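You operate a simulated robot arm through the tools that you are given. There is no shell and no other tool.

Carry out the task below with a simulated robot arm. There is one attempt and no reset: what you move stays moved.

## Task
Put things in order on the top of the long grey-door table. At the end: the brown copper stud boss stands where the brown short copper bush stood; the silver stud boss stands on top of the beige yellow-tab filter; the brown short copper bush is on the cream good label plate; the orange spacer stands where the brown copper stud boss stood; whatever was shut is shut again. Leave all else as you found it, and nothing knocked over.

It is judged by the outcome, as a careful person would: the job done as asked, and still so three seconds after it is handed in. It fails if anything else is knocked over, pushed out of place, dropped, spilled or broken.

## Robot
A 6-joint arm with a two-finger parallel gripper, fixed in place. Base frame: the origin is at the foot of the arm, x ahead of it, y to its left, z up; the work surface is at about z = 800. Units: mm, rad, N and s.
With the tool pointing down near the work surface it reaches from about 240 to 640 mm from the base axis. Its first joint turns from -1.152 to 1.152 rad. Payload 2.7 kg.
The TCP is the grasp point between the finger pads, 23 mm short of the fingertips. In the tool frame z runs along the fingers and y along their closing line. The gripper opens to 94 mm. The fingers are 38 mm wide and 10 mm thick; the gripper's body (54 by 96 mm) begins 39 mm behind the TCP.
Orientation is told as [roll, pitch, yaw] about the base's x, y, z axes, in that order, counted from this pose: with the fingers straight down and closing along the base's y, the tool's x points along the base's -x, its y along +y and its z along -z.

## Interface
- The arm moves only by the tool drive_tool. Its argument "deltas" is a list of rows, each a list of 7 numbers: the opening, from 0 (shut) to 1 (fully open), then the shift along the base's x, y, z in cm, then the turn, a rotation vector about the base's x, y, z in rad. In form: [[fingers, tx, ty, tz, wx, wy, wz], ...]. A call has 1 to 20 rows; each row is the pose to reach, as a shift and turn from the pose commanded when the call began. A row lasts 0.2 s, in which the tool goes at most 50 mm and 0.15 rad; a call with a longer step from one row to the next is refused whole, and so is a gripper value outside its range. Where a pose cannot be reached the arm comes as near as it can. A force on the tool above 40 N (or 10 N above the force at the start of the call, whichever is more), or a blocked arm, ends the call early, and 0.2 s more pass. The fingers move at their own pace (about 45 mm/s each) and stop on an object; they squeeze with about 38 N. The grip force told is the motor's: it shows also when the fingers shut on nothing. Time passes only in rows, and 0.2 s behind the last, so rows that repeat a pose let the fingers close. It gives the time, the measured TCP pose, the force on the tool (base axes), the opening and the grip force at its end, in the units of the frame above (readings bear some noise), with the torque about the TCP (base axes, N m) and any sound that the robot's microphone picked up.
- Cameras (640 x 400 px; columns grow to the right, rows downward): "scene" is fixed at [59.1, -417.6, 1408.5]; the picture's right is [0.91, -0.43, 0.00], its down [-0.23, -0.49, -0.84] and it looks along [0.36, 0.76, -0.54] (base axes); focal length 347 px, centre (320, 200). "wrist" rides on the gripper at [86, 16, -75] in the tool frame; the picture's right is [-0.18, 0.98, 0.00], its down [-0.58, -0.11, -0.81] and it looks along [-0.79, -0.15, 0.59] (tool axes); focal length 243 px, centre (320, 200).
- camera(camera): a new picture of that camera. It takes no simulated time.
- locate(camera, pixels): for up to 12 pixels [column, row] of the newest picture of that camera ("zoom" is the newest enlarged one), the place [x, y, z] in the base frame of the surface seen there, good to about 2 mm. It takes no simulated time.
- close_up(camera, box): a new picture of the part [left, top, right, bottom] of that camera's present view, enlarged. It takes no simulated time.
- hand_in(): hands the job in; it is judged then, once.

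Open the gripper and draw the arm clear of the work before you hand the job in, unless the task says otherwise.

The tools are called after "Emit:" as name(argument=value, ...) on one line, values as JSON. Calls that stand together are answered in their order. drive_tool: Moves the arm, as the interface text tells. Its arguments: {"type":"object","properties":{"deltas":{"type":"array","items":{"type":"array","items":{"type":"number"}}}},"required":["deltas"]} The other tools are called the same way: camera (camera) takes a picture; locate (camera, pixels) gives the place of the surface under pixels of a picture; close_up (camera, box) takes an enlarged picture of a part of a camera's view; hand_in () hands the job in.

At the start:

```text
clock: 0.0
tcp_pos: [337.9, 257.7, 1075.9]
orientation: [0.001, -0.001, 0.002]
force: [-0.8, 0.9, 0.1]
wrist_torque: [0.0, 0.01, -0.01]
gripper_width: 94.1
grip_force: 0.2
```

scene: 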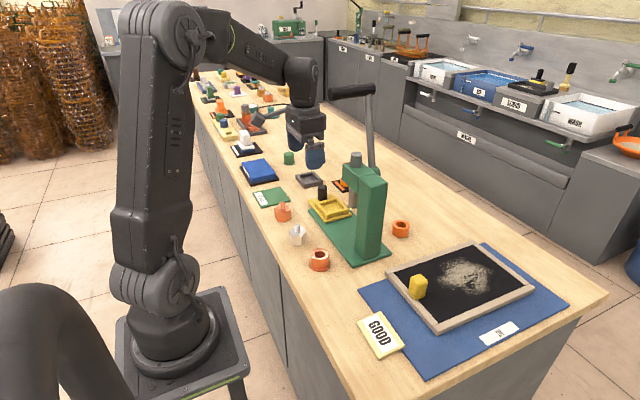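
wrist: 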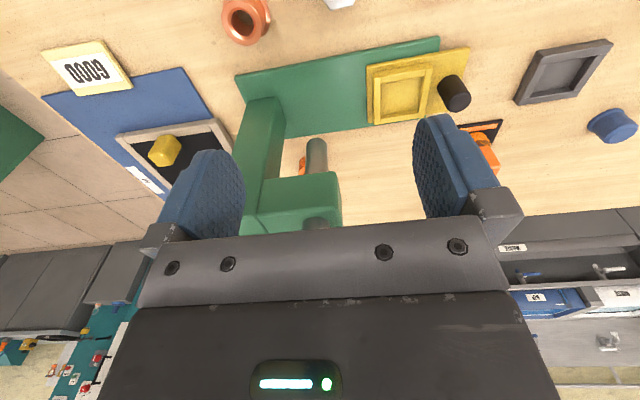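

The first pictures show the table with many small objects; I take enlarged pictures of the work area to identify them.

Emit:
close_up(camera="scene", box=[230, 130, 430, 280])

Emit:
close_up(camera="scene", box=[180, 60, 340, 170])

Emit:
close_up(camera="scene", box=[340, 230, 620, 400])

Emit:
close_up(camera="wrist", box=[200, 0, 640, 240])

```text
2.67 times, centred on (330, 205) of scene
```

zoom: 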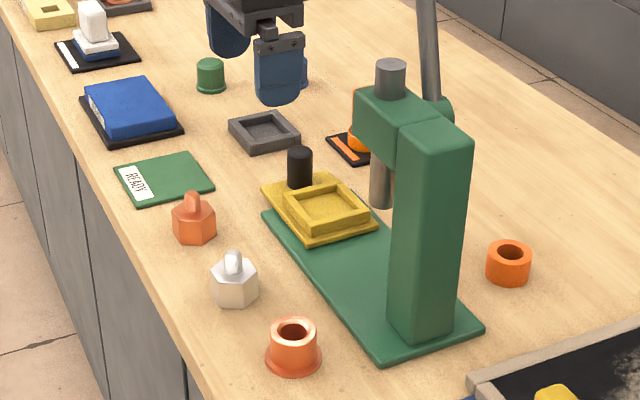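

```text
3.64 times, centred on (260, 115) of scene
```

zoom: 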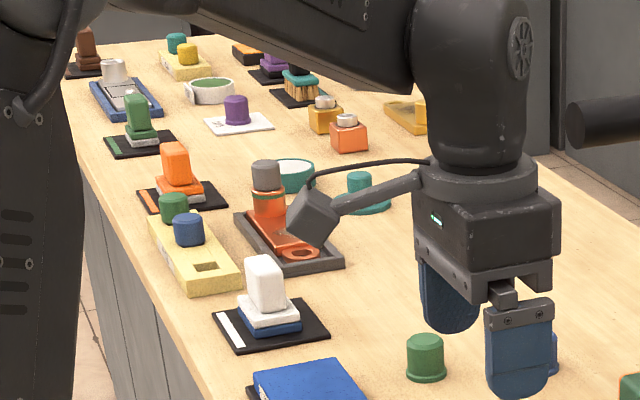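

```text
2.29 times, centred on (480, 315) of scene
```

zoom: 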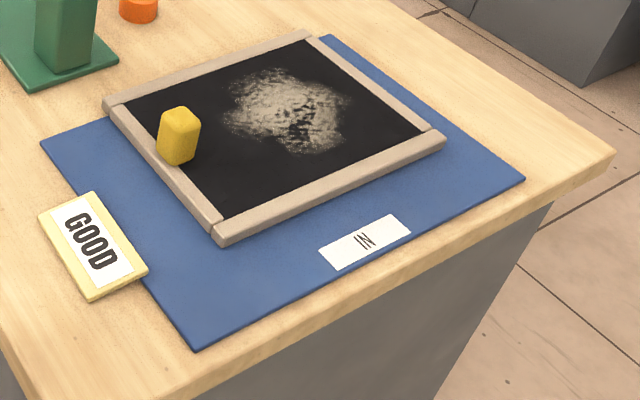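

```text
1.45 times, centred on (420, 120) of wrist
```

zoom: 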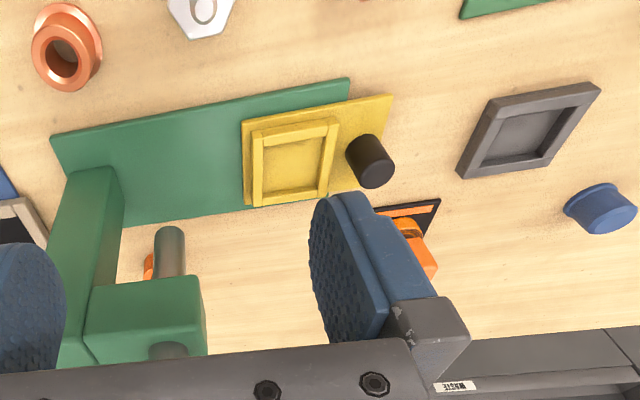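

Candidates: copper flanged bush (319,260), copper hex boss with ring (283,211), silver boss (297,235), orange ring (401,229), GOOD plate (380,335), beige-framed tray with yellow tab (418,287). I locate these.

Emit:
camera(camera="scene")

Emit:
locate(camera="scene", pixels=[[319, 266], [319, 253], [283, 214], [297, 237], [401, 232], [380, 337], [418, 280], [465, 280], [430, 320], [525, 290], [391, 274], [330, 290]])

Emit:
close_up(camera="scene", box=[260, 180, 360, 280])

```text
taken
```

scene: 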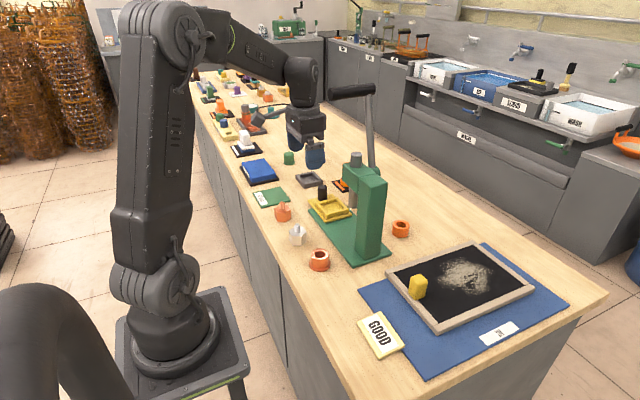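

```text
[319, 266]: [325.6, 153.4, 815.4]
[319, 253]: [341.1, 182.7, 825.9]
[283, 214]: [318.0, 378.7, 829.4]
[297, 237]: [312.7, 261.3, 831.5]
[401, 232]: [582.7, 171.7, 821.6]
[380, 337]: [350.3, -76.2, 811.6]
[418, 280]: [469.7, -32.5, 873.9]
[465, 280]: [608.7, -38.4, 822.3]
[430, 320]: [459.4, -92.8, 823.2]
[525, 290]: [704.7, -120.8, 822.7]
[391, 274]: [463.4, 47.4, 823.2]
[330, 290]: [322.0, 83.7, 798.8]
```

```text
4.00 times, centred on (310, 230) of scene
```

zoom: 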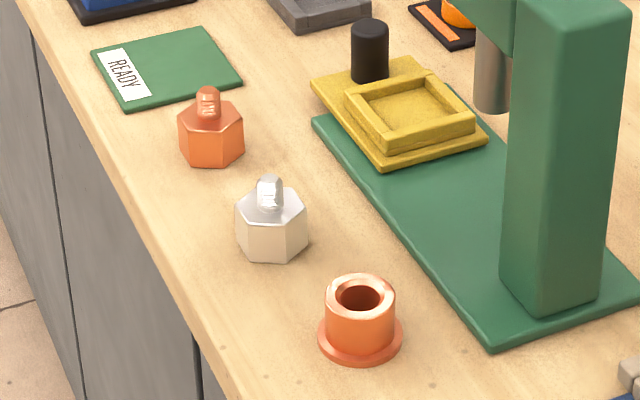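

The objects are clear. I use this zoom (4x, scale centred on (310,230)) to locate tops and edges of the bush and bosses.

Emit:
locate(camera="zoom", pixels=[[360, 281], [330, 296], [391, 296], [360, 311], [320, 335], [360, 358], [400, 335], [360, 335], [272, 183], [245, 205], [270, 215], [302, 210]])

Emit:
locate(camera="zoom", pixels=[[237, 220], [272, 258], [305, 240], [270, 240], [208, 92], [185, 115], [210, 130], [240, 125], [182, 145], [210, 163], [240, 150], [205, 115]])

Emit:
close_up(camera="scene", box=[370, 200, 430, 260])

```text
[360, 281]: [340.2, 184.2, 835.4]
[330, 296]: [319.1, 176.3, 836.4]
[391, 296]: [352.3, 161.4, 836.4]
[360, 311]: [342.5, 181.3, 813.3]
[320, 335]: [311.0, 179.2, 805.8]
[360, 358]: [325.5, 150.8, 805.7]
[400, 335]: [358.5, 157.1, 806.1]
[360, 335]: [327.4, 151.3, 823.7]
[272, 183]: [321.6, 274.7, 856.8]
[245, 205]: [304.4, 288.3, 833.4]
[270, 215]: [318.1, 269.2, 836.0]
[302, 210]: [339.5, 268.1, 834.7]
```

```text
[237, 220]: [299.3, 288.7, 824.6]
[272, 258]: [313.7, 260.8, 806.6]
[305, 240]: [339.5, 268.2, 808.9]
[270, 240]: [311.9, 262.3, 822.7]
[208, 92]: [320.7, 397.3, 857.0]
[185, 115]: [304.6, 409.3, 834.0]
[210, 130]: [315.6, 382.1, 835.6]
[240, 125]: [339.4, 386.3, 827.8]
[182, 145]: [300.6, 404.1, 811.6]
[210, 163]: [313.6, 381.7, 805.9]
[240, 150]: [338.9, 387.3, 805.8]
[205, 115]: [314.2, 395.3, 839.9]
```

```text
6.67 times, centred on (400, 230) of scene
```

zoom: 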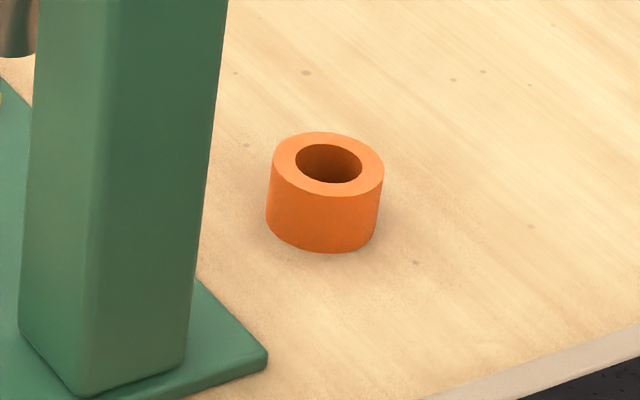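

The spacer is at zoom (325,190). I locate its rim and wall, and look at the filter in detail.

Emit:
locate(camera="zoom", pixels=[[277, 160], [380, 160], [327, 135], [327, 190], [325, 225], [325, 250], [272, 210], [375, 225], [328, 165], [250, 355], [200, 290], [190, 370]])

Emit:
close_up(camera="scene", box=[340, 240, 580, 390])

```text
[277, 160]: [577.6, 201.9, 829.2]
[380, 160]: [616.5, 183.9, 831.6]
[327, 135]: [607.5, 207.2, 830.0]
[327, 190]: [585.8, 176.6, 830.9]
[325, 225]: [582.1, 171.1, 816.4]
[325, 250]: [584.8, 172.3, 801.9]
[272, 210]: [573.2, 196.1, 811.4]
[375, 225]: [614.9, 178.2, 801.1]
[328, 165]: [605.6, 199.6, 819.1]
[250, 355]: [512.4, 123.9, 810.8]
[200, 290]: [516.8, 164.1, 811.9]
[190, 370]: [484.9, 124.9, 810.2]
```

```text
2.67 times, centred on (460, 315) of scene
```

zoom: 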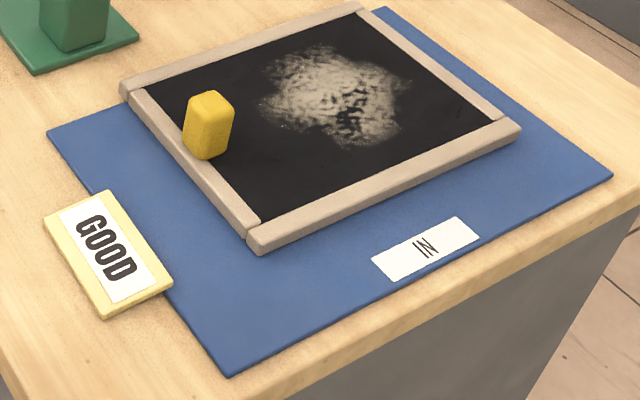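

I locate the yellow tab, the mesh, the GOOD plate corners, and next the press with its lever, which is near the spacer.

Emit:
locate(camera="zoom", pixels=[[48, 220], [106, 193], [170, 285], [106, 315], [108, 250], [210, 95], [210, 155], [300, 160], [260, 190], [240, 160], [350, 95], [265, 240]])

Emit:
close_up(camera="scene", box=[290, 70, 430, 190])

Emit:
locate(camera="scene", pixels=[[335, 92], [370, 90], [370, 120], [373, 150], [375, 163], [355, 157], [370, 175], [375, 200], [365, 245], [383, 245], [348, 175], [321, 190]])

```text
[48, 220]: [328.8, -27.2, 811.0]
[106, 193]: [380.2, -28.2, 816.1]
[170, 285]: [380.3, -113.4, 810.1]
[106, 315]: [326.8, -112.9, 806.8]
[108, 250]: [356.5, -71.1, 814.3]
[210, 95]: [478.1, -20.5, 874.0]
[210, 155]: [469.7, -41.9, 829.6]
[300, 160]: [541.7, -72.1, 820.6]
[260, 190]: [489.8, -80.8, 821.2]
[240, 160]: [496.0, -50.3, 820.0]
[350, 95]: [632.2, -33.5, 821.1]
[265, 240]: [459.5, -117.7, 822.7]
```

```text
3.33 times, centred on (360, 130) of scene
```

zoom: 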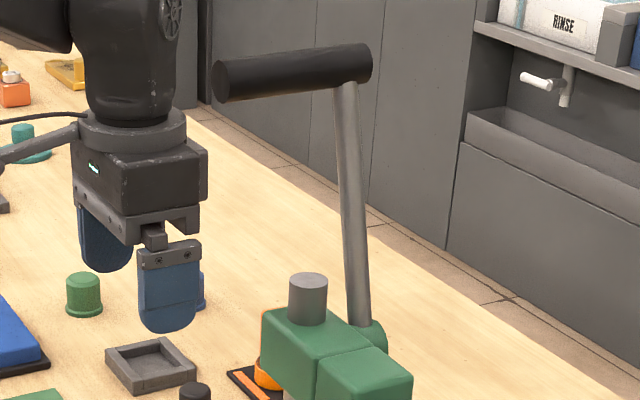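

```text
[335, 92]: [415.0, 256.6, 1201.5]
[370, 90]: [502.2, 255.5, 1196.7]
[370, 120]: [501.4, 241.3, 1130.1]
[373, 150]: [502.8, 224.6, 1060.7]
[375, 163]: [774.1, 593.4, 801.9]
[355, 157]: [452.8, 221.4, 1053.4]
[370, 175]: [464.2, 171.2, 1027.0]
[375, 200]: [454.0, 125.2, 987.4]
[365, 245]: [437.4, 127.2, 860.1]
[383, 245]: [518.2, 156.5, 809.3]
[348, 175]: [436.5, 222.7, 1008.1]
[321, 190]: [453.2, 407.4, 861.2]
```

The press column stands at x≈437–510, y≈125–170 up to z≈1035, with the lever at (502,225–255) up to 1200, close to the path to the spacer. I check the arm's own geometry to judge the clearance.

Emit:
locate(camera="scene", pixels=[[170, 340], [155, 285], [185, 270], [150, 220], [160, 100], [190, 35], [160, 10], [240, 40], [300, 75], [300, 110], [305, 130], [315, 155]])

Emit:
close_up(camera="scene", box=[80, 0, 340, 180])

```text
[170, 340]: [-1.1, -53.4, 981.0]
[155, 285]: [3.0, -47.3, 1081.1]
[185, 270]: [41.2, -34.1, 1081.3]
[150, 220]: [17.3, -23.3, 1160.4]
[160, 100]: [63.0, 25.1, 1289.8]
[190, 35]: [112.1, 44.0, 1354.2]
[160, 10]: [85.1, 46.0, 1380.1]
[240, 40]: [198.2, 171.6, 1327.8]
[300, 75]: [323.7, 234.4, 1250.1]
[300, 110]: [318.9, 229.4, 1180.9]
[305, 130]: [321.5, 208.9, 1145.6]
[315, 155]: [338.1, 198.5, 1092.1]
```

```text
2.22 times, centred on (210, 90) of scene
```

zoom: 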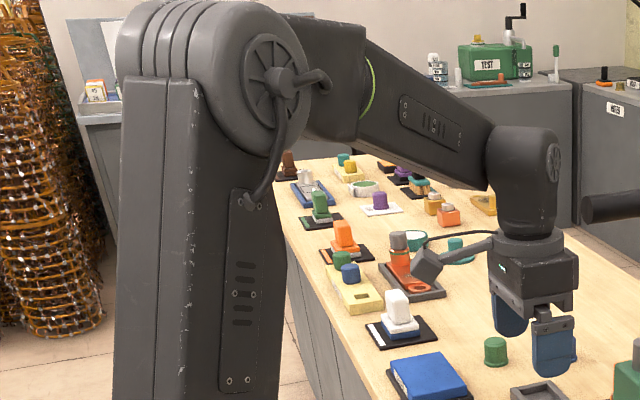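

The arm's wrist sits ~170 mm over the TCP, so the spacer at (597,193) behind the press will need a leaning tool; the rest is straightforward. First I move back to (280,170,1076) for a wrist view of the near objects.

Emit:
drive_tool(deltas=[[1, -2, -3, 0, 0, 0, 0], [1, -4, -6, 0, 0, 0, 0], [1, -5.8, -8.8, 0, 0, 0, 0], [1, -5.8, -8.8, 0, 0, 0, 0]])

Emit:
camera(camera="wrist")

Emit:
camera(camera="scene")

```text
clock: 1.0
tcp_pos: [279.0, 170.7, 1076.9]
orientation: [0.001, -0.001, 0.001]
force: [0.5, 0.6, 0.1]
wrist_torque: [-0.02, 0.03, -0.01]
gripper_width: 93.9
grip_force: 0.1
```

```text
taken
```

wrist: 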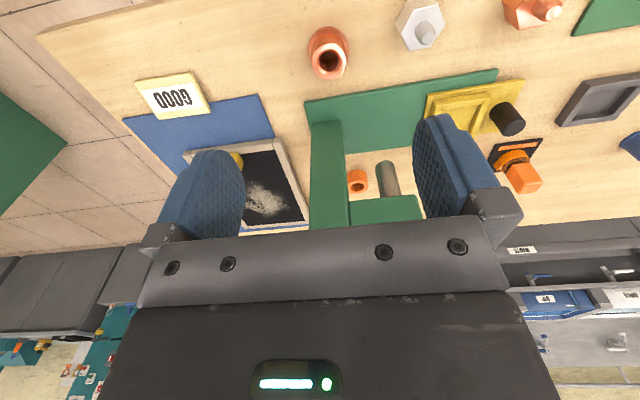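

```text
taken
```

scene: 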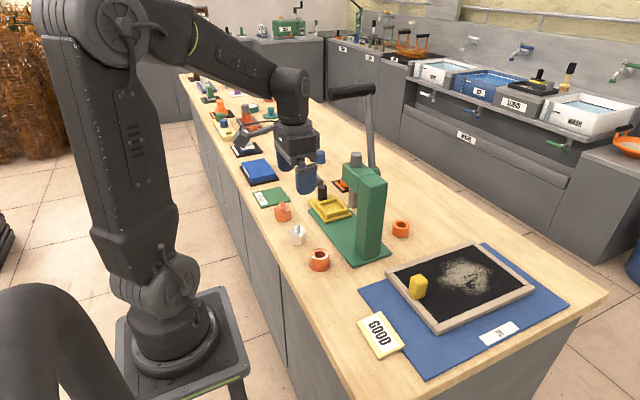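

The wrist view shows the bush (330,55), silver boss (420,25), copper boss (530,10), GOOD plate (172,95) and spacer (357,180). I enlarge it and measure.

Emit:
close_up(camera="wrist", box=[280, 0, 480, 125])

Emit:
close_up(camera="wrist", box=[110, 50, 310, 175])

Emit:
close_up(camera="wrist", box=[440, 0, 640, 125])

```text
3.20 times, centred on (380, 62) of wrist
```

zoom: 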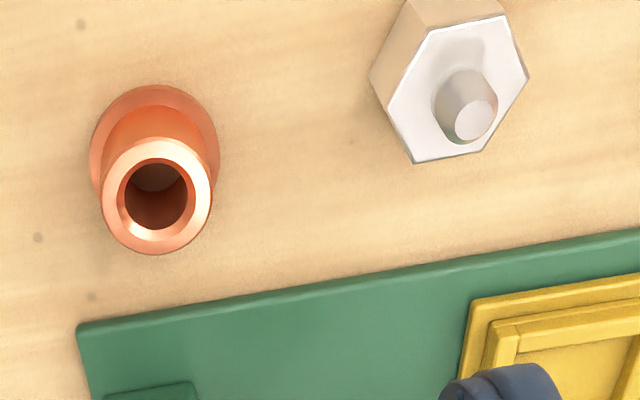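

```text
3.20 times, centred on (210, 112) of wrist
```

zoom: 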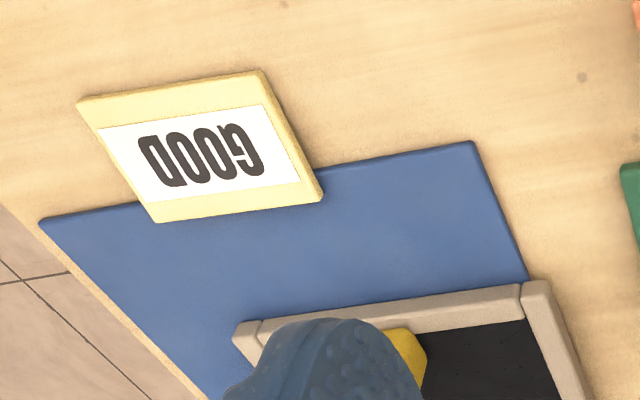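

```text
3.20 times, centred on (540, 62) of wrist
```

zoom: 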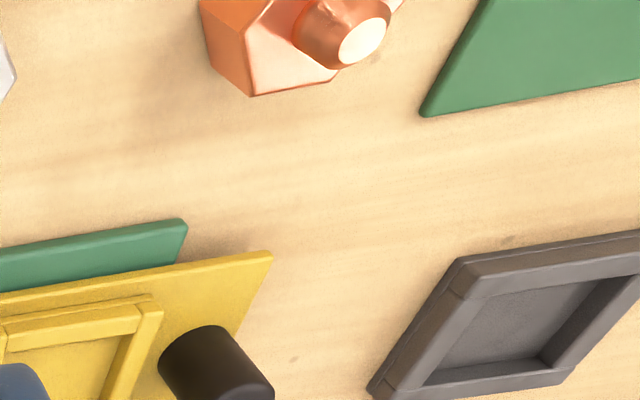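

I re-take the bush/silver zoom to measure rims: bush rim center (157,196), silver hex corners.

Emit:
close_up(camera="wrist", box=[280, 0, 480, 125])

Emit:
locate(camera="zoom", pixels=[[106, 200], [207, 196], [156, 145], [156, 248], [92, 150], [217, 150], [150, 86], [474, 118], [465, 80], [395, 115]])

Emit:
locate(camera="zoom", pixels=[[390, 102], [416, 160], [479, 149], [525, 76], [501, 20], [431, 30], [374, 76], [410, 2], [445, 95], [500, 130], [600, 350], [300, 292]])

```text
3.20 times, centred on (380, 62) of wrist
```

zoom: 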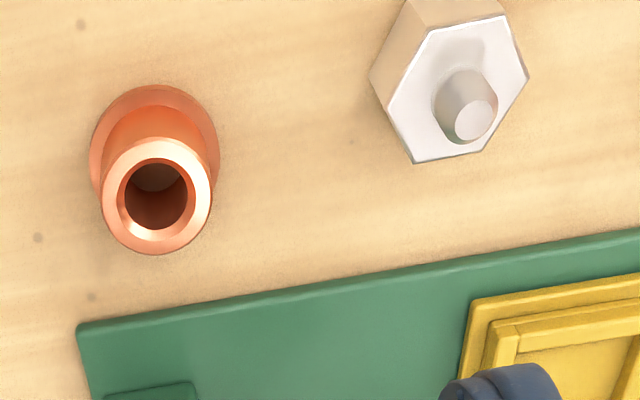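

```text
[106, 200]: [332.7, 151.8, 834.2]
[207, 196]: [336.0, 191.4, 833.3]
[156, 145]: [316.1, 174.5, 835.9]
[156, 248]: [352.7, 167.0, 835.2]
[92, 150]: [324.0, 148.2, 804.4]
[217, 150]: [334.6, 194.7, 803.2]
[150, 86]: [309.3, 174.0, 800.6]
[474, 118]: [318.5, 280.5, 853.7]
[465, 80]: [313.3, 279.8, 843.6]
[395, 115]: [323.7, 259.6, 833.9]
```

```text
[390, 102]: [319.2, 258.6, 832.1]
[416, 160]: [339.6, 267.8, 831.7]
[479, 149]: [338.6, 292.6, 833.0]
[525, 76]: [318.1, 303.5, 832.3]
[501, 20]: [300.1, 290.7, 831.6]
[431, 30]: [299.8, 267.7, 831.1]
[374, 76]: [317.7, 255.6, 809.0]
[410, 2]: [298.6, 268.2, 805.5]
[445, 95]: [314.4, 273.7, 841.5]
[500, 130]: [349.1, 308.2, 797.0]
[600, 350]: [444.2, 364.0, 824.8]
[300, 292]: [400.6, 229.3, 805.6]
```

Bush center ≈ (334.4,171), barrel ⌀40; silver hex center ≈ (319.2,280.2) with vertices along ±y. Now I measure the GOOD plate and the mat around it.

Emit:
close_up(camera="wrist", box=[110, 50, 310, 175])

Emit:
locate(camera="zoom", pixels=[[82, 103], [258, 76], [318, 190], [160, 215], [200, 155], [120, 120], [260, 110], [170, 195], [290, 175], [330, 210], [300, 100], [140, 215]])

Emit:
locate(camera="zoom", pixels=[[75, 110], [110, 230], [360, 290], [520, 288], [410, 345], [470, 360], [400, 335], [270, 330], [540, 340], [250, 325], [460, 150], [350, 220]])

```text
3.20 times, centred on (210, 112) of wrist
```

zoom: 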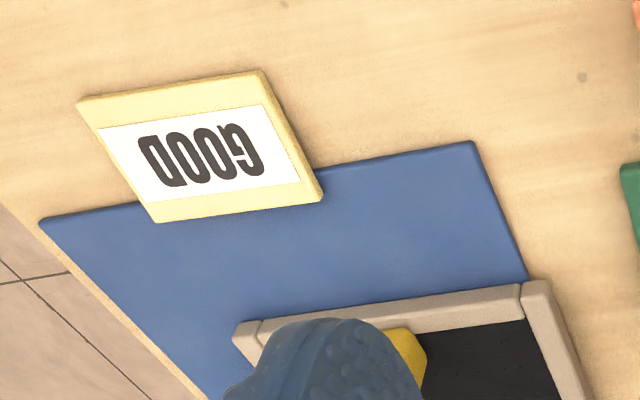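

```text
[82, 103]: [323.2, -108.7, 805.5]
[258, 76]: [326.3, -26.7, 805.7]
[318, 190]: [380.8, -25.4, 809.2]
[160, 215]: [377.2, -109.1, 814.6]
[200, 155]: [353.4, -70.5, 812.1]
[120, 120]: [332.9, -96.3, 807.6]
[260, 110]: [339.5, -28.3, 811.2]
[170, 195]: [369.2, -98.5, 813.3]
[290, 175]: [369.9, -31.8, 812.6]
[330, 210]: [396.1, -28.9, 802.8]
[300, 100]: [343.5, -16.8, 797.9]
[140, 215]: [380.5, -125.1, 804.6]
```

```text
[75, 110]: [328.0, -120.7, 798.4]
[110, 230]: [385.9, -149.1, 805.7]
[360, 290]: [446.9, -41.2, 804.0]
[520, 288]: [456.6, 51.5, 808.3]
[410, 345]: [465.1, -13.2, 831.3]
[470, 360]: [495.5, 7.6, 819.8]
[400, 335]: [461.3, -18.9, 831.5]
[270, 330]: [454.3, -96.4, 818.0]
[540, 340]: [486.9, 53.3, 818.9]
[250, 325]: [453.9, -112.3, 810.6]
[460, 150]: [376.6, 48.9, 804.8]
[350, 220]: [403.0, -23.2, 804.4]
```

The GOOD plate slopes about 7–8° (low at x≈324, high at x≈378) because its far edge lies on the mat. I now move above the bush to about z=900.

Emit:
drive_tool(deltas=[[1, 2, 0, -4.5, 0, 0, 0], [1, 4, 0, -9, 0, 0, 0], [1, 5.5, 0, -13.5, 0, 0, 0], [1, 5.5, 0, -17.5, 0, 0, 0], [1, 5.5, 0, -17.5, 0, 0, 0], [1, 5.5, 0, -17.5, 0, 0, 0]])

Emit:
camera(camera="wrist")

Emit:
camera(camera="scene")

```text
clock: 2.4
tcp_pos: [335.9, 168.5, 899.3]
orientation: [0.001, -0.002, 0.002]
force: [0.0, 0.1, -0.3]
wrist_torque: [-0.02, -0.02, 0.02]
gripper_width: 94.1
grip_force: 0.1
```

```text
taken
```

wrist: 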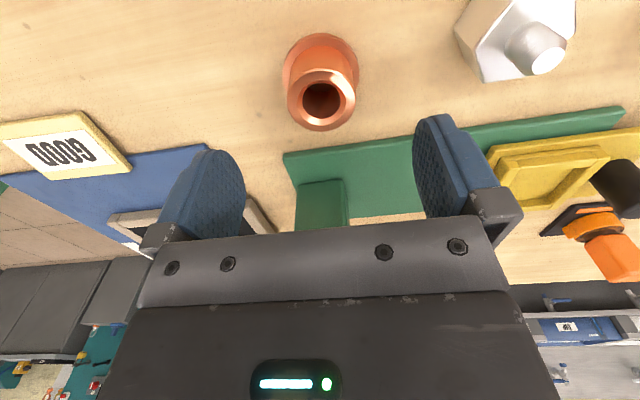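

```text
taken
```

scene: 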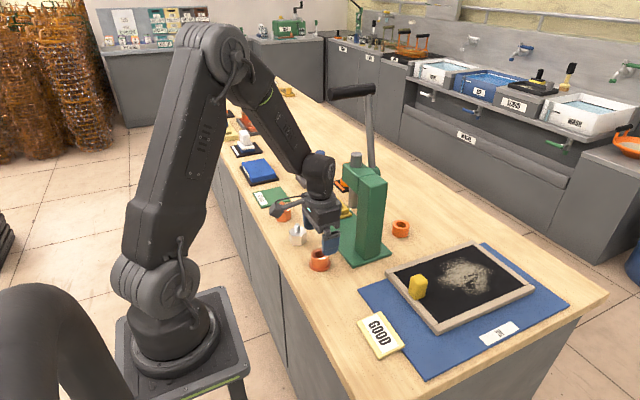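

The bush is between the fingers (wrist px (320,85)). I locate rim points again and the plate from this closer view.

Emit:
close_up(camera="wrist", box=[240, 20, 400, 140])

Emit:
locate(camera="wrist", pixels=[[289, 100], [354, 100], [320, 70], [320, 129], [284, 72], [358, 72], [320, 35], [30, 130], [60, 155], [90, 160], [70, 120], [100, 145]])

```text
3.33 times, centred on (320, 80) of wrist
```

zoom: 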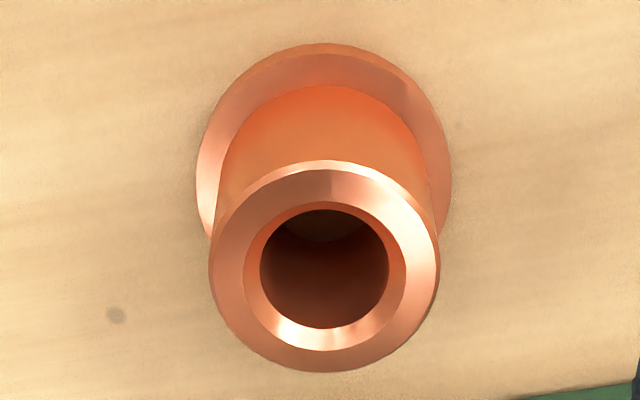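

```text
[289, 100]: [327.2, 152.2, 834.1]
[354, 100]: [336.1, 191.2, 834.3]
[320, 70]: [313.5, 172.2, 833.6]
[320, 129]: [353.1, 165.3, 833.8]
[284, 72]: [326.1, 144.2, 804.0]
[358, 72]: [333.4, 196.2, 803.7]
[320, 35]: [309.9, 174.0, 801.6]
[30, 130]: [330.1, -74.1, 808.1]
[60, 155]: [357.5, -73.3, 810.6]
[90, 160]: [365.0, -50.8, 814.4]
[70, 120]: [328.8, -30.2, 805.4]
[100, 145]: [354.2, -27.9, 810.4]
```

The bush center is (333.5,170.5) with the flange top at ≈805. I descend to TCP z≈831 (tips at ≈808), then close.

Emit:
drive_tool(deltas=[[1, -0.1, 0.1, -3, 0, 0, 0], [1, -0.1, 0.1, -5, 0, 0, 0], [1, -0.1, 0.1, -6.9, 0, 0, 0], [1, -0.1, 0.1, -6.9, 0, 0, 0]])

Emit:
close_up(camera="scene", box=[270, 200, 370, 290])

```text
clock: 3.4
tcp_pos: [333.7, 169.2, 831.9]
orientation: [0.002, 0.0, 0.001]
force: [-0.2, 0.3, -0.6]
wrist_torque: [-0.01, 0.02, -0.03]
gripper_width: 94.1
grip_force: 0.0
```

```text
4.44 times, centred on (320, 245) of scene
```

zoom: 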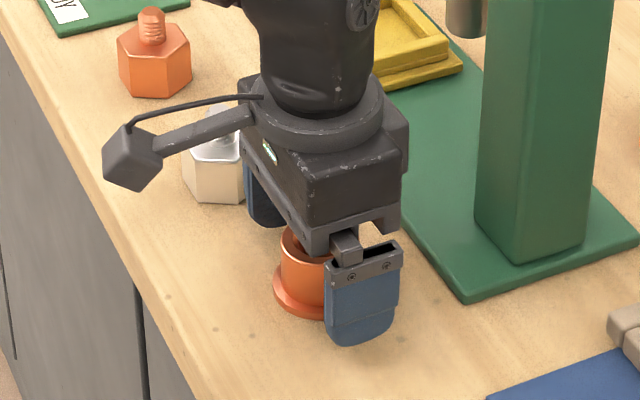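

The fingers straddle the bush. I close them on the barrel.

Emit:
drive_tool(deltas=[[0, 0, 0, 0, 0, 0, 0], [0, 0, 0, 0, 0, 0, 0], [0, 0, 0, 0, 0, 0, 0], [0, 0, 0, 0, 0, 0, 0], [0, 0, 0, 0, 0, 0, 0]])

```text
clock: 4.6
tcp_pos: [333.4, 170.8, 833.0]
orientation: [0.002, -0.001, 0.001]
force: [-0.6, -0.5, -0.5]
wrist_torque: [-0.04, 0.01, -0.01]
gripper_width: 42.7
grip_force: 38.3
```

The bush is held (42.7 mm, 38 N). I lift it and carry it over the GOOD plate near (350,-69), then lean −0.12 rad about y to match the plate's slope.

Emit:
drive_tool(deltas=[[0, 0, 0, 2.5, 0, 0, 0], [0, 0, 0, 6, 0, 0, 0], [0, 0.2, -3, 8, 0, 0, 0], [0, 0.5, -7.5, 8, 0, 0, 0], [0, 0.8, -12, 8, 0, 0, 0], [0, 1.2, -16.5, 8, 0, 0, 0], [0, 1.5, -21, 8, 0, 0, 0], [0, 1.6, -24, 7, 0, -0.06, 0], [0, 1.6, -24, 6, 0, -0.12, 0], [0, 1.6, -24, 6, 0, -0.12, 0], [0, 1.6, -24, 6, 0, -0.12, 0]])

Emit:
camera(camera="wrist")

Emit:
close_up(camera="scene", box=[300, 220, 480, 370])

```text
clock: 7.0
tcp_pos: [350.3, -70.3, 893.0]
orientation: [0.001, -0.119, 0.002]
force: [0.3, -0.1, -1.1]
wrist_torque: [0.01, 0.03, 0.01]
gripper_width: 42.8
grip_force: 38.2
```

```text
taken
```

wrist: 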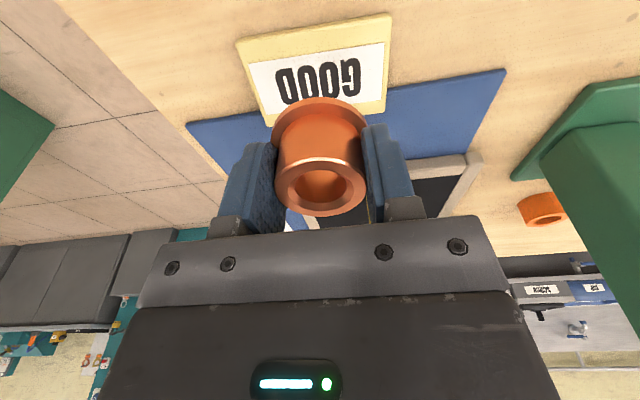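

```text
2.67 times, centred on (390, 295) of scene
```

zoom: 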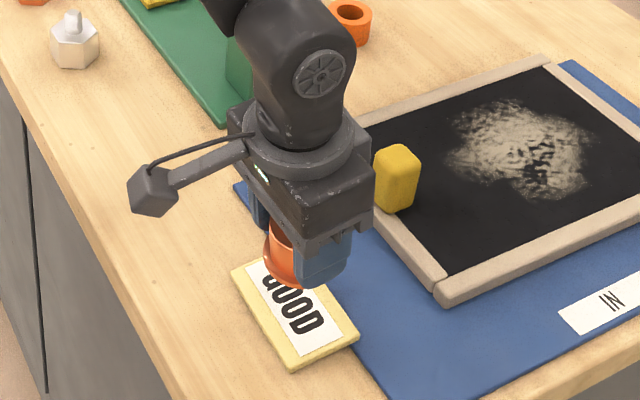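

The plate is visible below the bush. I locate its surface points and corners in this nearer wrist view.

Emit:
close_up(camera="wrist", box=[220, 0, 420, 125])

Emit:
locate(camera="zoom", pixels=[[60, 140], [540, 55], [100, 170], [520, 120], [120, 250], [520, 260], [140, 330], [500, 320], [300, 180], [530, 350], [62, 160], [300, 130]])

```text
3.20 times, centred on (320, 62) of wrist
```

zoom: 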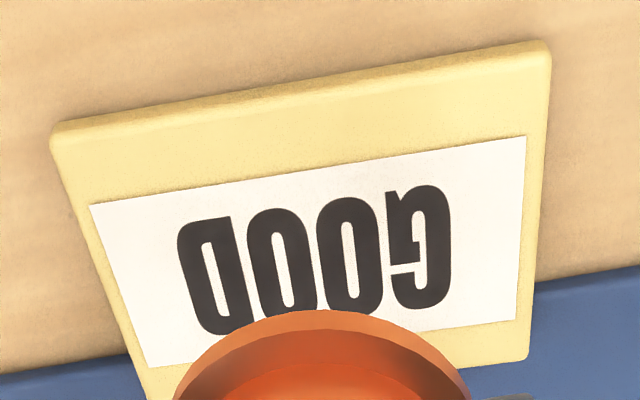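

```text
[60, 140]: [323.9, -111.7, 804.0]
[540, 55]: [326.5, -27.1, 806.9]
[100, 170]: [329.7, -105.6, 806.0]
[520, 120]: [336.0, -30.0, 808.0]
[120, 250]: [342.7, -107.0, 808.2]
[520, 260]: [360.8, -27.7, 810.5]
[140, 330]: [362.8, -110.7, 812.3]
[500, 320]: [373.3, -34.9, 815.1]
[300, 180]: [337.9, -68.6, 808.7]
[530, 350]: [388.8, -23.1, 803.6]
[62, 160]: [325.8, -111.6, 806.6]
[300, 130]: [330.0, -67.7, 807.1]
```

Plate slope ≈0.15 rad, top ≈811 at x=352, center (352,-69). I lower to just above contact with a slightly larger lean.

Emit:
drive_tool(deltas=[[0, -0.25, 0.0, -2, 0, -0.02, 0], [0, -0.25, 0.0, -4, 0, -0.02, 0], [0, -0.25, 0.0, -4.5, 0, -0.02, 0], [0, -0.25, 0.0, -4.5, 0, -0.02, 0]])

Emit:
close_up(camera="scene", box=[330, 280, 430, 370])

Emit:
close_up(camera="wrist", box=[220, 0, 420, 125])

```text
clock: 8.0
tcp_pos: [346.8, -69.8, 847.5]
orientation: [0.002, -0.142, 0.002]
force: [-0.6, -0.1, -0.6]
wrist_torque: [-0.01, 0.02, -0.03]
gripper_width: 42.8
grip_force: 38.1
```

```text
4.44 times, centred on (380, 325) of scene
```

zoom: 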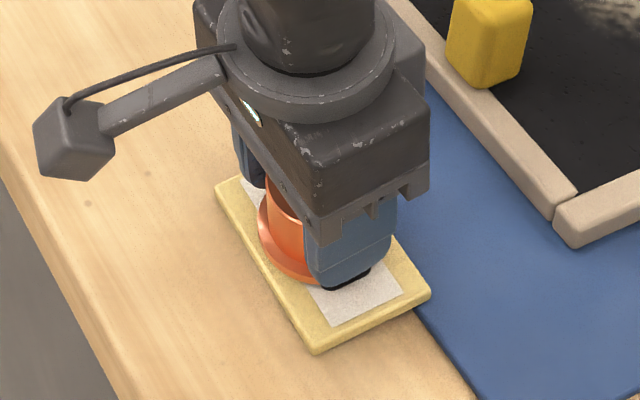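

```text
3.20 times, centred on (320, 62) of wrist
```

zoom: 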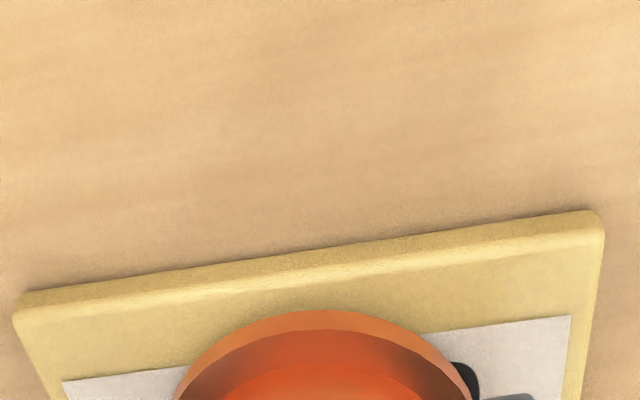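

The bush is a few mm above the plate, centered well. I lower in 1 mm steps watching the force.

Emit:
drive_tool(deltas=[[0, 0, 0, -0.1, 0, 0, 0], [0, 0, 0, -0.2, 0, 0, 0], [0, 0, 0, -0.2, 0, 0, 0]])

Emit:
drive_tool(deltas=[[0, 0, 0, -0.1, 0, 0, 0], [0, 0, 0, -0.1, 0, 0, 0]])

Emit:
close_up(camera="wrist", box=[220, 0, 420, 125])

```text
clock: 8.8
tcp_pos: [347.1, -70.1, 845.6]
orientation: [0.001, -0.141, 0.001]
force: [-0.2, 0.4, -1.4]
wrist_torque: [0.04, 0.05, -0.01]
gripper_width: 43.0
grip_force: 38.7
```

```text
clock: 9.4
tcp_pos: [346.2, -70.2, 844.3]
orientation: [0.001, -0.142, 0.002]
force: [0.6, 1.2, -1.3]
wrist_torque: [-0.03, 0.0, 0.02]
gripper_width: 42.8
grip_force: 37.9
```

```text
3.20 times, centred on (320, 62) of wrist
```

zoom: 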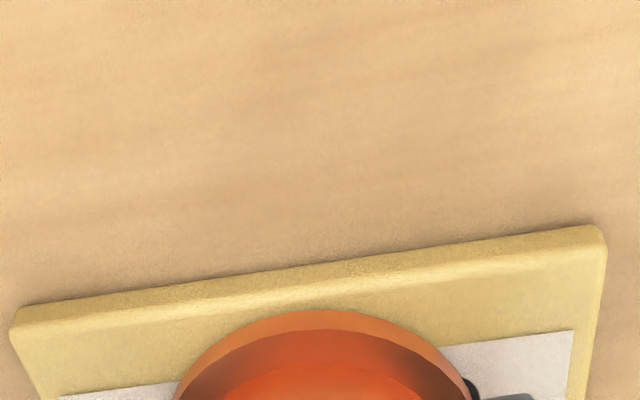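

No contact force yet at z≈844.3. I continue down in half-millimetre steps.

Emit:
drive_tool(deltas=[[0, 0, 0, -0.05, 0, 0, 0], [0, 0, 0, -0.1, 0, 0, 0], [0, 0, 0, -0.1, 0, 0, 0]])

Emit:
drive_tool(deltas=[[0, 0, 0, -0.05, 0, 0, 0], [0, 0, 0, -0.05, 0, 0, 0]])

Emit:
drive_tool(deltas=[[0, 0, 0, -0.05, 0, 0, 0], [0, 0, 0, -0.05, 0, 0, 0]])

```text
clock: 10.2
tcp_pos: [346.2, -69.8, 844.2]
orientation: [0.003, -0.143, 0.002]
force: [-0.7, 1.1, -0.9]
wrist_torque: [-0.01, 0.02, -0.01]
gripper_width: 43.0
grip_force: 38.6
```

```text
clock: 10.8
tcp_pos: [345.7, -70.6, 843.0]
orientation: [0.002, -0.142, 0.002]
force: [-0.6, 0.2, 0.5]
wrist_torque: [-0.01, 0.06, 0.02]
gripper_width: 42.9
grip_force: 38.4
```

```text
clock: 11.4
tcp_pos: [346.5, -69.7, 841.6]
orientation: [0.004, -0.144, 0.002]
force: [-2.8, -0.2, 8.4]
wrist_torque: [-0.09, 0.2, -0.04]
gripper_width: 42.6
grip_force: 37.7
```

Contact: 8.4 N upward. I open the fingers to release the bush.

Emit:
drive_tool(deltas=[[0, 0, 0, 0.03, 0, 0, 0], [0.6, 0, 0, 0.03, 0, 0, 0], [0.8, 0, 0, 0.03, 0, 0, 0], [0.9, 0, 0, 0.03, 0, 0, 0], [0.9, 0, 0, 0.03, 0, 0, 0]])

Emit:
close_up(camera="scene", box=[330, 280, 430, 370])

Emit:
camera(camera="wrist")

```text
clock: 12.6
tcp_pos: [346.4, -70.5, 842.5]
orientation: [0.001, -0.141, 0.001]
force: [-0.2, 0.5, 0.3]
wrist_torque: [-0.07, -0.01, 0.02]
gripper_width: 84.3
grip_force: 0.0
```

```text
4.44 times, centred on (380, 325) of scene
```

zoom: 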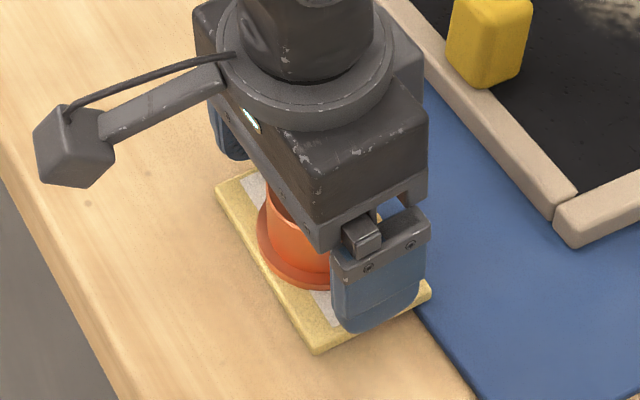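

```text
taken
```

wrist: 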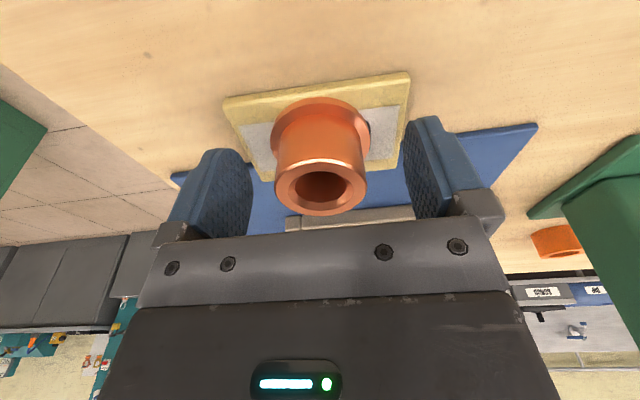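

The bush stands on the plate. I withdraw upward along the leaning tool axis and straighten the tool.

Emit:
drive_tool(deltas=[[0.9, -0.4, 0, 2.8, 0, 0, 0], [0.9, -0.8, 0, 5.6, 0, 0, 0], [1, -1.4, 0, 10, 0, 0, 0], [1, -3, 4, 13, 0, 0.07, 0], [1, -5, 8, 15, 0, 0.142, 0], [1, -6, 12.5, 15, 0, 0.142, 0], [1, -7, 17, 15, 0, 0.142, 0], [1, -7, 17, 15, 0, 0.142, 0]])

Emit:
close_up(camera="scene", box=[330, 260, 450, 370])

```text
refused: row 4 steps farther than a row can; nothing moved
```

```text
3.64 times, centred on (390, 315) of scene
```

zoom: 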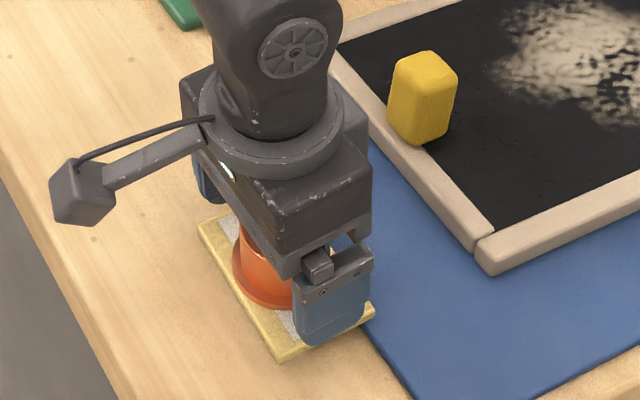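

The call was refused for one oversized step; I repeat it with smaller steps.

Emit:
drive_tool(deltas=[[0.9, -0.4, 0, 2.8, 0, 0, 0], [0.9, -0.8, 0, 5.6, 0, 0, 0], [1, -1.4, 0, 10, 0, 0, 0], [1, -2.4, 3, 13, 0, 0.07, 0], [1, -4, 7, 15, 0, 0.142, 0], [1, -5, 11.5, 15, 0, 0.142, 0], [1, -6, 16, 15, 0, 0.142, 0], [1, -6, 16, 15, 0, 0.142, 0]])

Emit:
close_up(camera="scene", box=[330, 260, 450, 370])

```text
clock: 14.4
tcp_pos: [286.0, 91.7, 992.3]
orientation: [0.002, 0.001, 0.0]
force: [-0.4, -0.2, 0.7]
wrist_torque: [0.0, -0.01, -0.02]
gripper_width: 93.9
grip_force: 0.1
```

```text
3.64 times, centred on (390, 315) of scene
```

zoom: 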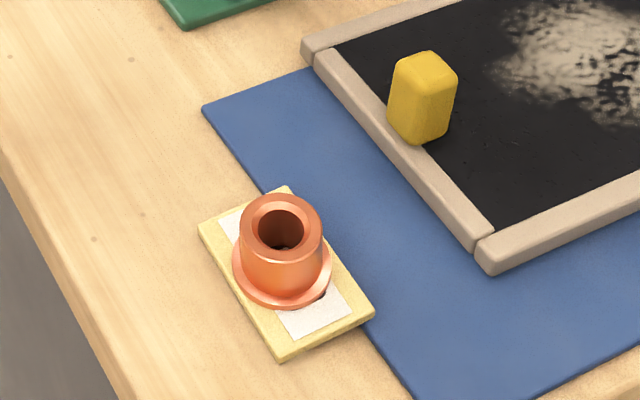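

The bush stands well on the plate. Now I go to about (270,330,990) with yaw +0.52 rad to view the copper boss.

Emit:
drive_tool(deltas=[[1, -0.3, 4, 0, 0, 0, 0.12], [1, -0.6, 8, 0, 0, 0, 0.24], [1, -0.9, 12, 0, 0, 0, 0.36], [1, -1.2, 16, 0, 0, 0, 0.48], [1, -1.4, 20, 0, 0, 0, 0.52], [1, -1.6, 24, 0, 0, 0, 0.52], [1, -1.6, 24, 0, 0, 0, 0.52]])

Emit:
camera(camera="wrist")

Emit:
camera(camera="scene")

```text
clock: 16.0
tcp_pos: [270.1, 330.2, 993.9]
orientation: [0.002, 0.001, 0.523]
force: [-0.1, 0.0, -0.2]
wrist_torque: [-0.01, 0.01, -0.02]
gripper_width: 94.1
grip_force: 0.0
```

```text
taken
```

wrist: 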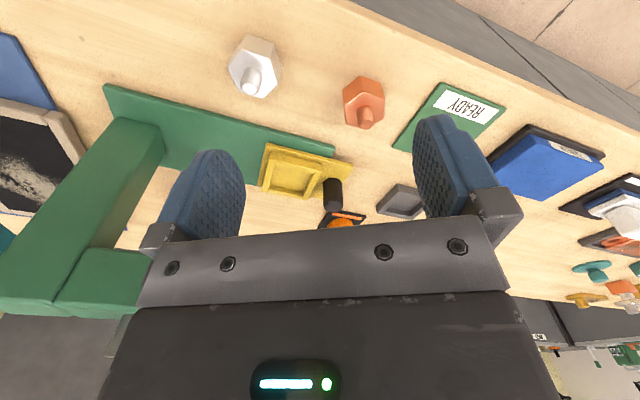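

```text
taken
```

scene: 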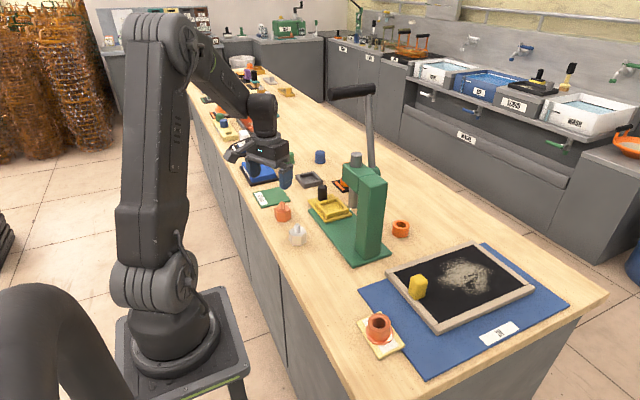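

The copper boss is at wrist px (363,100). I enlarge and locate its hex vertices and stud.

Emit:
close_up(camera="wrist", box=[300, 50, 420, 150])

Emit:
close_up(camera="scene", box=[250, 180, 340, 260])

```text
4.00 times, centred on (360, 100) of wrist
```

zoom: 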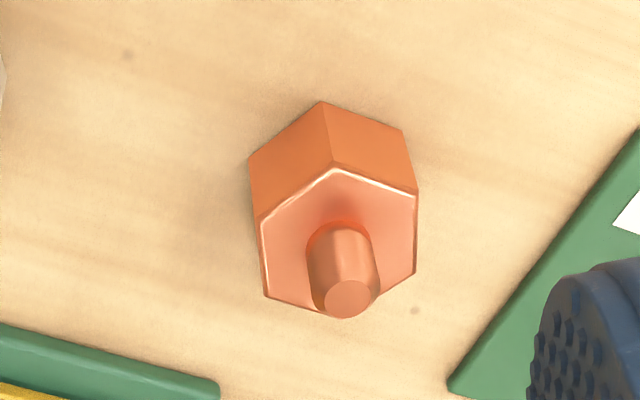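

```text
5.00 times, centred on (295, 220) of scene
```

zoom: 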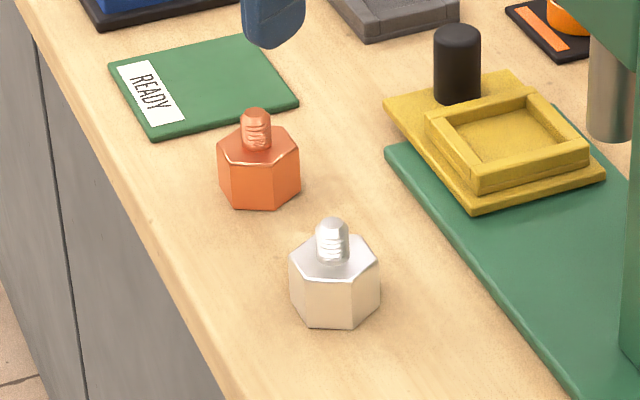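

Emit:
close_up(camera="wrist", box=[300, 50, 420, 150])

Emit:
locate(camera="zoom", pixels=[[264, 217], [335, 168], [413, 195], [413, 272], [270, 295], [348, 298], [340, 215], [250, 160], [322, 104], [400, 133], [320, 306], [385, 288]])

Emit:
locate(camera="wrist", pixels=[[244, 71], [232, 68], [248, 96], [273, 92], [277, 62], [255, 38], [252, 85], [395, 145], [415, 110], [330, 145], [330, 190], [262, 150]])

```text
4.00 times, centred on (360, 100) of wrist
```

zoom: 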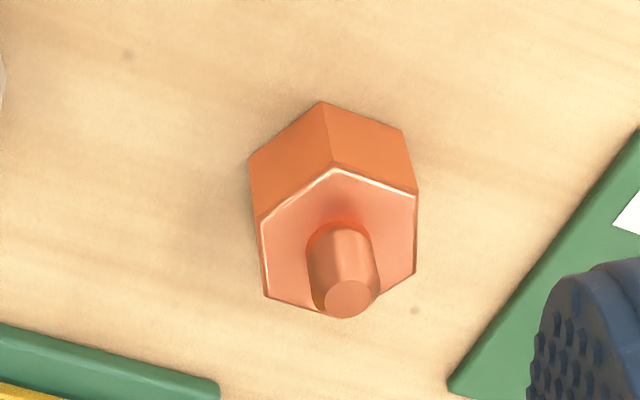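

```text
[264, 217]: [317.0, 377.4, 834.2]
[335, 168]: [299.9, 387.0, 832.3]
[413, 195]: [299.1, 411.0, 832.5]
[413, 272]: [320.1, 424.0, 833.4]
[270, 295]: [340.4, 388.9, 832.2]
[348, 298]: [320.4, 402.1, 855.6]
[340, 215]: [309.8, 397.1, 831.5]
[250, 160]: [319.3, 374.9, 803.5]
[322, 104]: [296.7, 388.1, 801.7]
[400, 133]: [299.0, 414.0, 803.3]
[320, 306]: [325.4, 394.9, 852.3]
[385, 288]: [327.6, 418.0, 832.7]
```

```text
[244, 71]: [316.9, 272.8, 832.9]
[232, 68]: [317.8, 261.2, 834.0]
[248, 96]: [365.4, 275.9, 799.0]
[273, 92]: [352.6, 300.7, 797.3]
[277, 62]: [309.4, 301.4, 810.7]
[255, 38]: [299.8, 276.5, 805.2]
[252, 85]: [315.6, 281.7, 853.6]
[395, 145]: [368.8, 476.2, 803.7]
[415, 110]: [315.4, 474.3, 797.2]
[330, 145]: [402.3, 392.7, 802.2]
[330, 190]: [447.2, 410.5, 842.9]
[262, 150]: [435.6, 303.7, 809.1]
```

Copper boss hex center ≈ (319.2,400.2), flats match yaw +0.52, like the silver one at (319.2,280.2). I move above it with opening 0.65.

Emit:
drive_tool(deltas=[[0.65, 2, 3, -3, 0, 0, 0], [0.65, 4, 6, -6, 0, 0, 0], [0.65, 4.9, 7, -9.5, 0, 0, 0], [0.65, 4.9, 7, -11, 0, 0, 0], [0.65, 4.9, 7, -11, 0, 0, 0], [0.65, 4.9, 7, -11, 0, 0, 0]])

Emit:
camera(camera="wrist")

Emit:
close_up(camera="scene", box=[230, 150, 350, 250])

```text
clock: 17.4
tcp_pos: [320.5, 399.8, 881.9]
orientation: [0.003, 0.004, 0.521]
force: [-1.0, 0.0, 0.5]
wrist_torque: [0.0, 0.01, 0.01]
gripper_width: 61.0
grip_force: 0.0
```

```text
taken
```

wrist: 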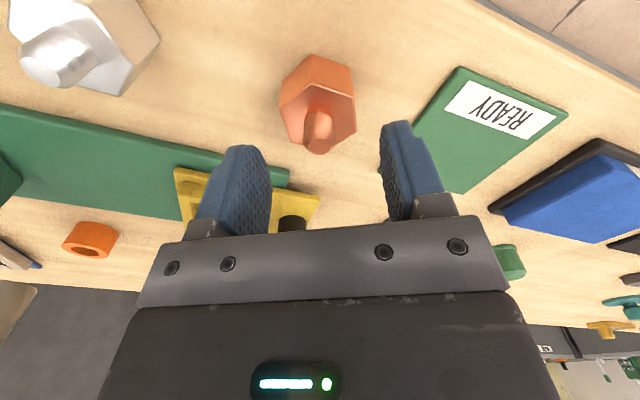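

```text
4.00 times, centred on (290, 200) of scene
```

zoom: 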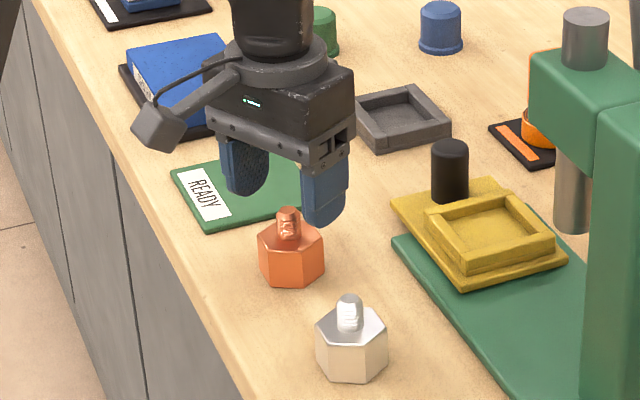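

The boss is at wrist px (318,105) between the fingers; I re-check its vertices from this closer view.

Emit:
close_up(camera="wrist", box=[260, 40, 380, 160])

Emit:
locate(camera="wrist", pixels=[[283, 108], [316, 82], [352, 96], [354, 134], [290, 142], [318, 146], [319, 110], [281, 88], [313, 56], [350, 68]])

```text
3.33 times, centred on (320, 100) of wrist
```

zoom: 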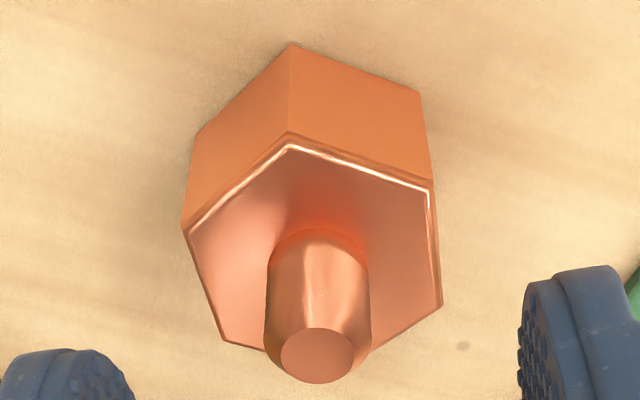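

```text
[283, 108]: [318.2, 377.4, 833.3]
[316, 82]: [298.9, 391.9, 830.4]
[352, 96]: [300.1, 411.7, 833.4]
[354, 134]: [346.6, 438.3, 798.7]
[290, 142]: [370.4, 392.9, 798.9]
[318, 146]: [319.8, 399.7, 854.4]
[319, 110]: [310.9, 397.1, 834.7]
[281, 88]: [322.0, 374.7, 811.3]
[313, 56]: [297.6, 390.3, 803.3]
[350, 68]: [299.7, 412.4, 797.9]
```

Center confirmed at ≈(319.2,400). I descend to TCP z≈826 and close on the hex flats.

Emit:
drive_tool(deltas=[[0.65, -0.05, 0, -2.5, 0, 0, 0], [0.65, -0.05, 0, -4.5, 0, 0, 0], [0.65, -0.05, 0, -5.6, 0, 0, 0], [0.65, -0.05, 0, -5.6, 0, 0, 0], [0, -0.05, 0, -5.6, 0, 0, 0], [0, -0.05, 0, -5.6, 0, 0, 0], [0, -0.05, 0, -5.6, 0, 0, 0], [0, -0.05, 0, -5.6, 0, 0, 0]])

Emit:
camera(camera="wrist")

```text
clock: 19.2
tcp_pos: [318.9, 398.9, 825.8]
orientation: [0.003, 0.001, 0.521]
force: [0.3, 0.7, 1.1]
wrist_torque: [-0.01, 0.0, 0.01]
gripper_width: 43.1
grip_force: 38.1
```

```text
taken
```

wrist: 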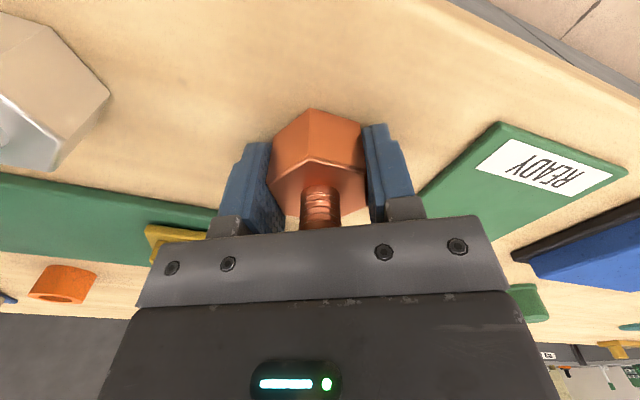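

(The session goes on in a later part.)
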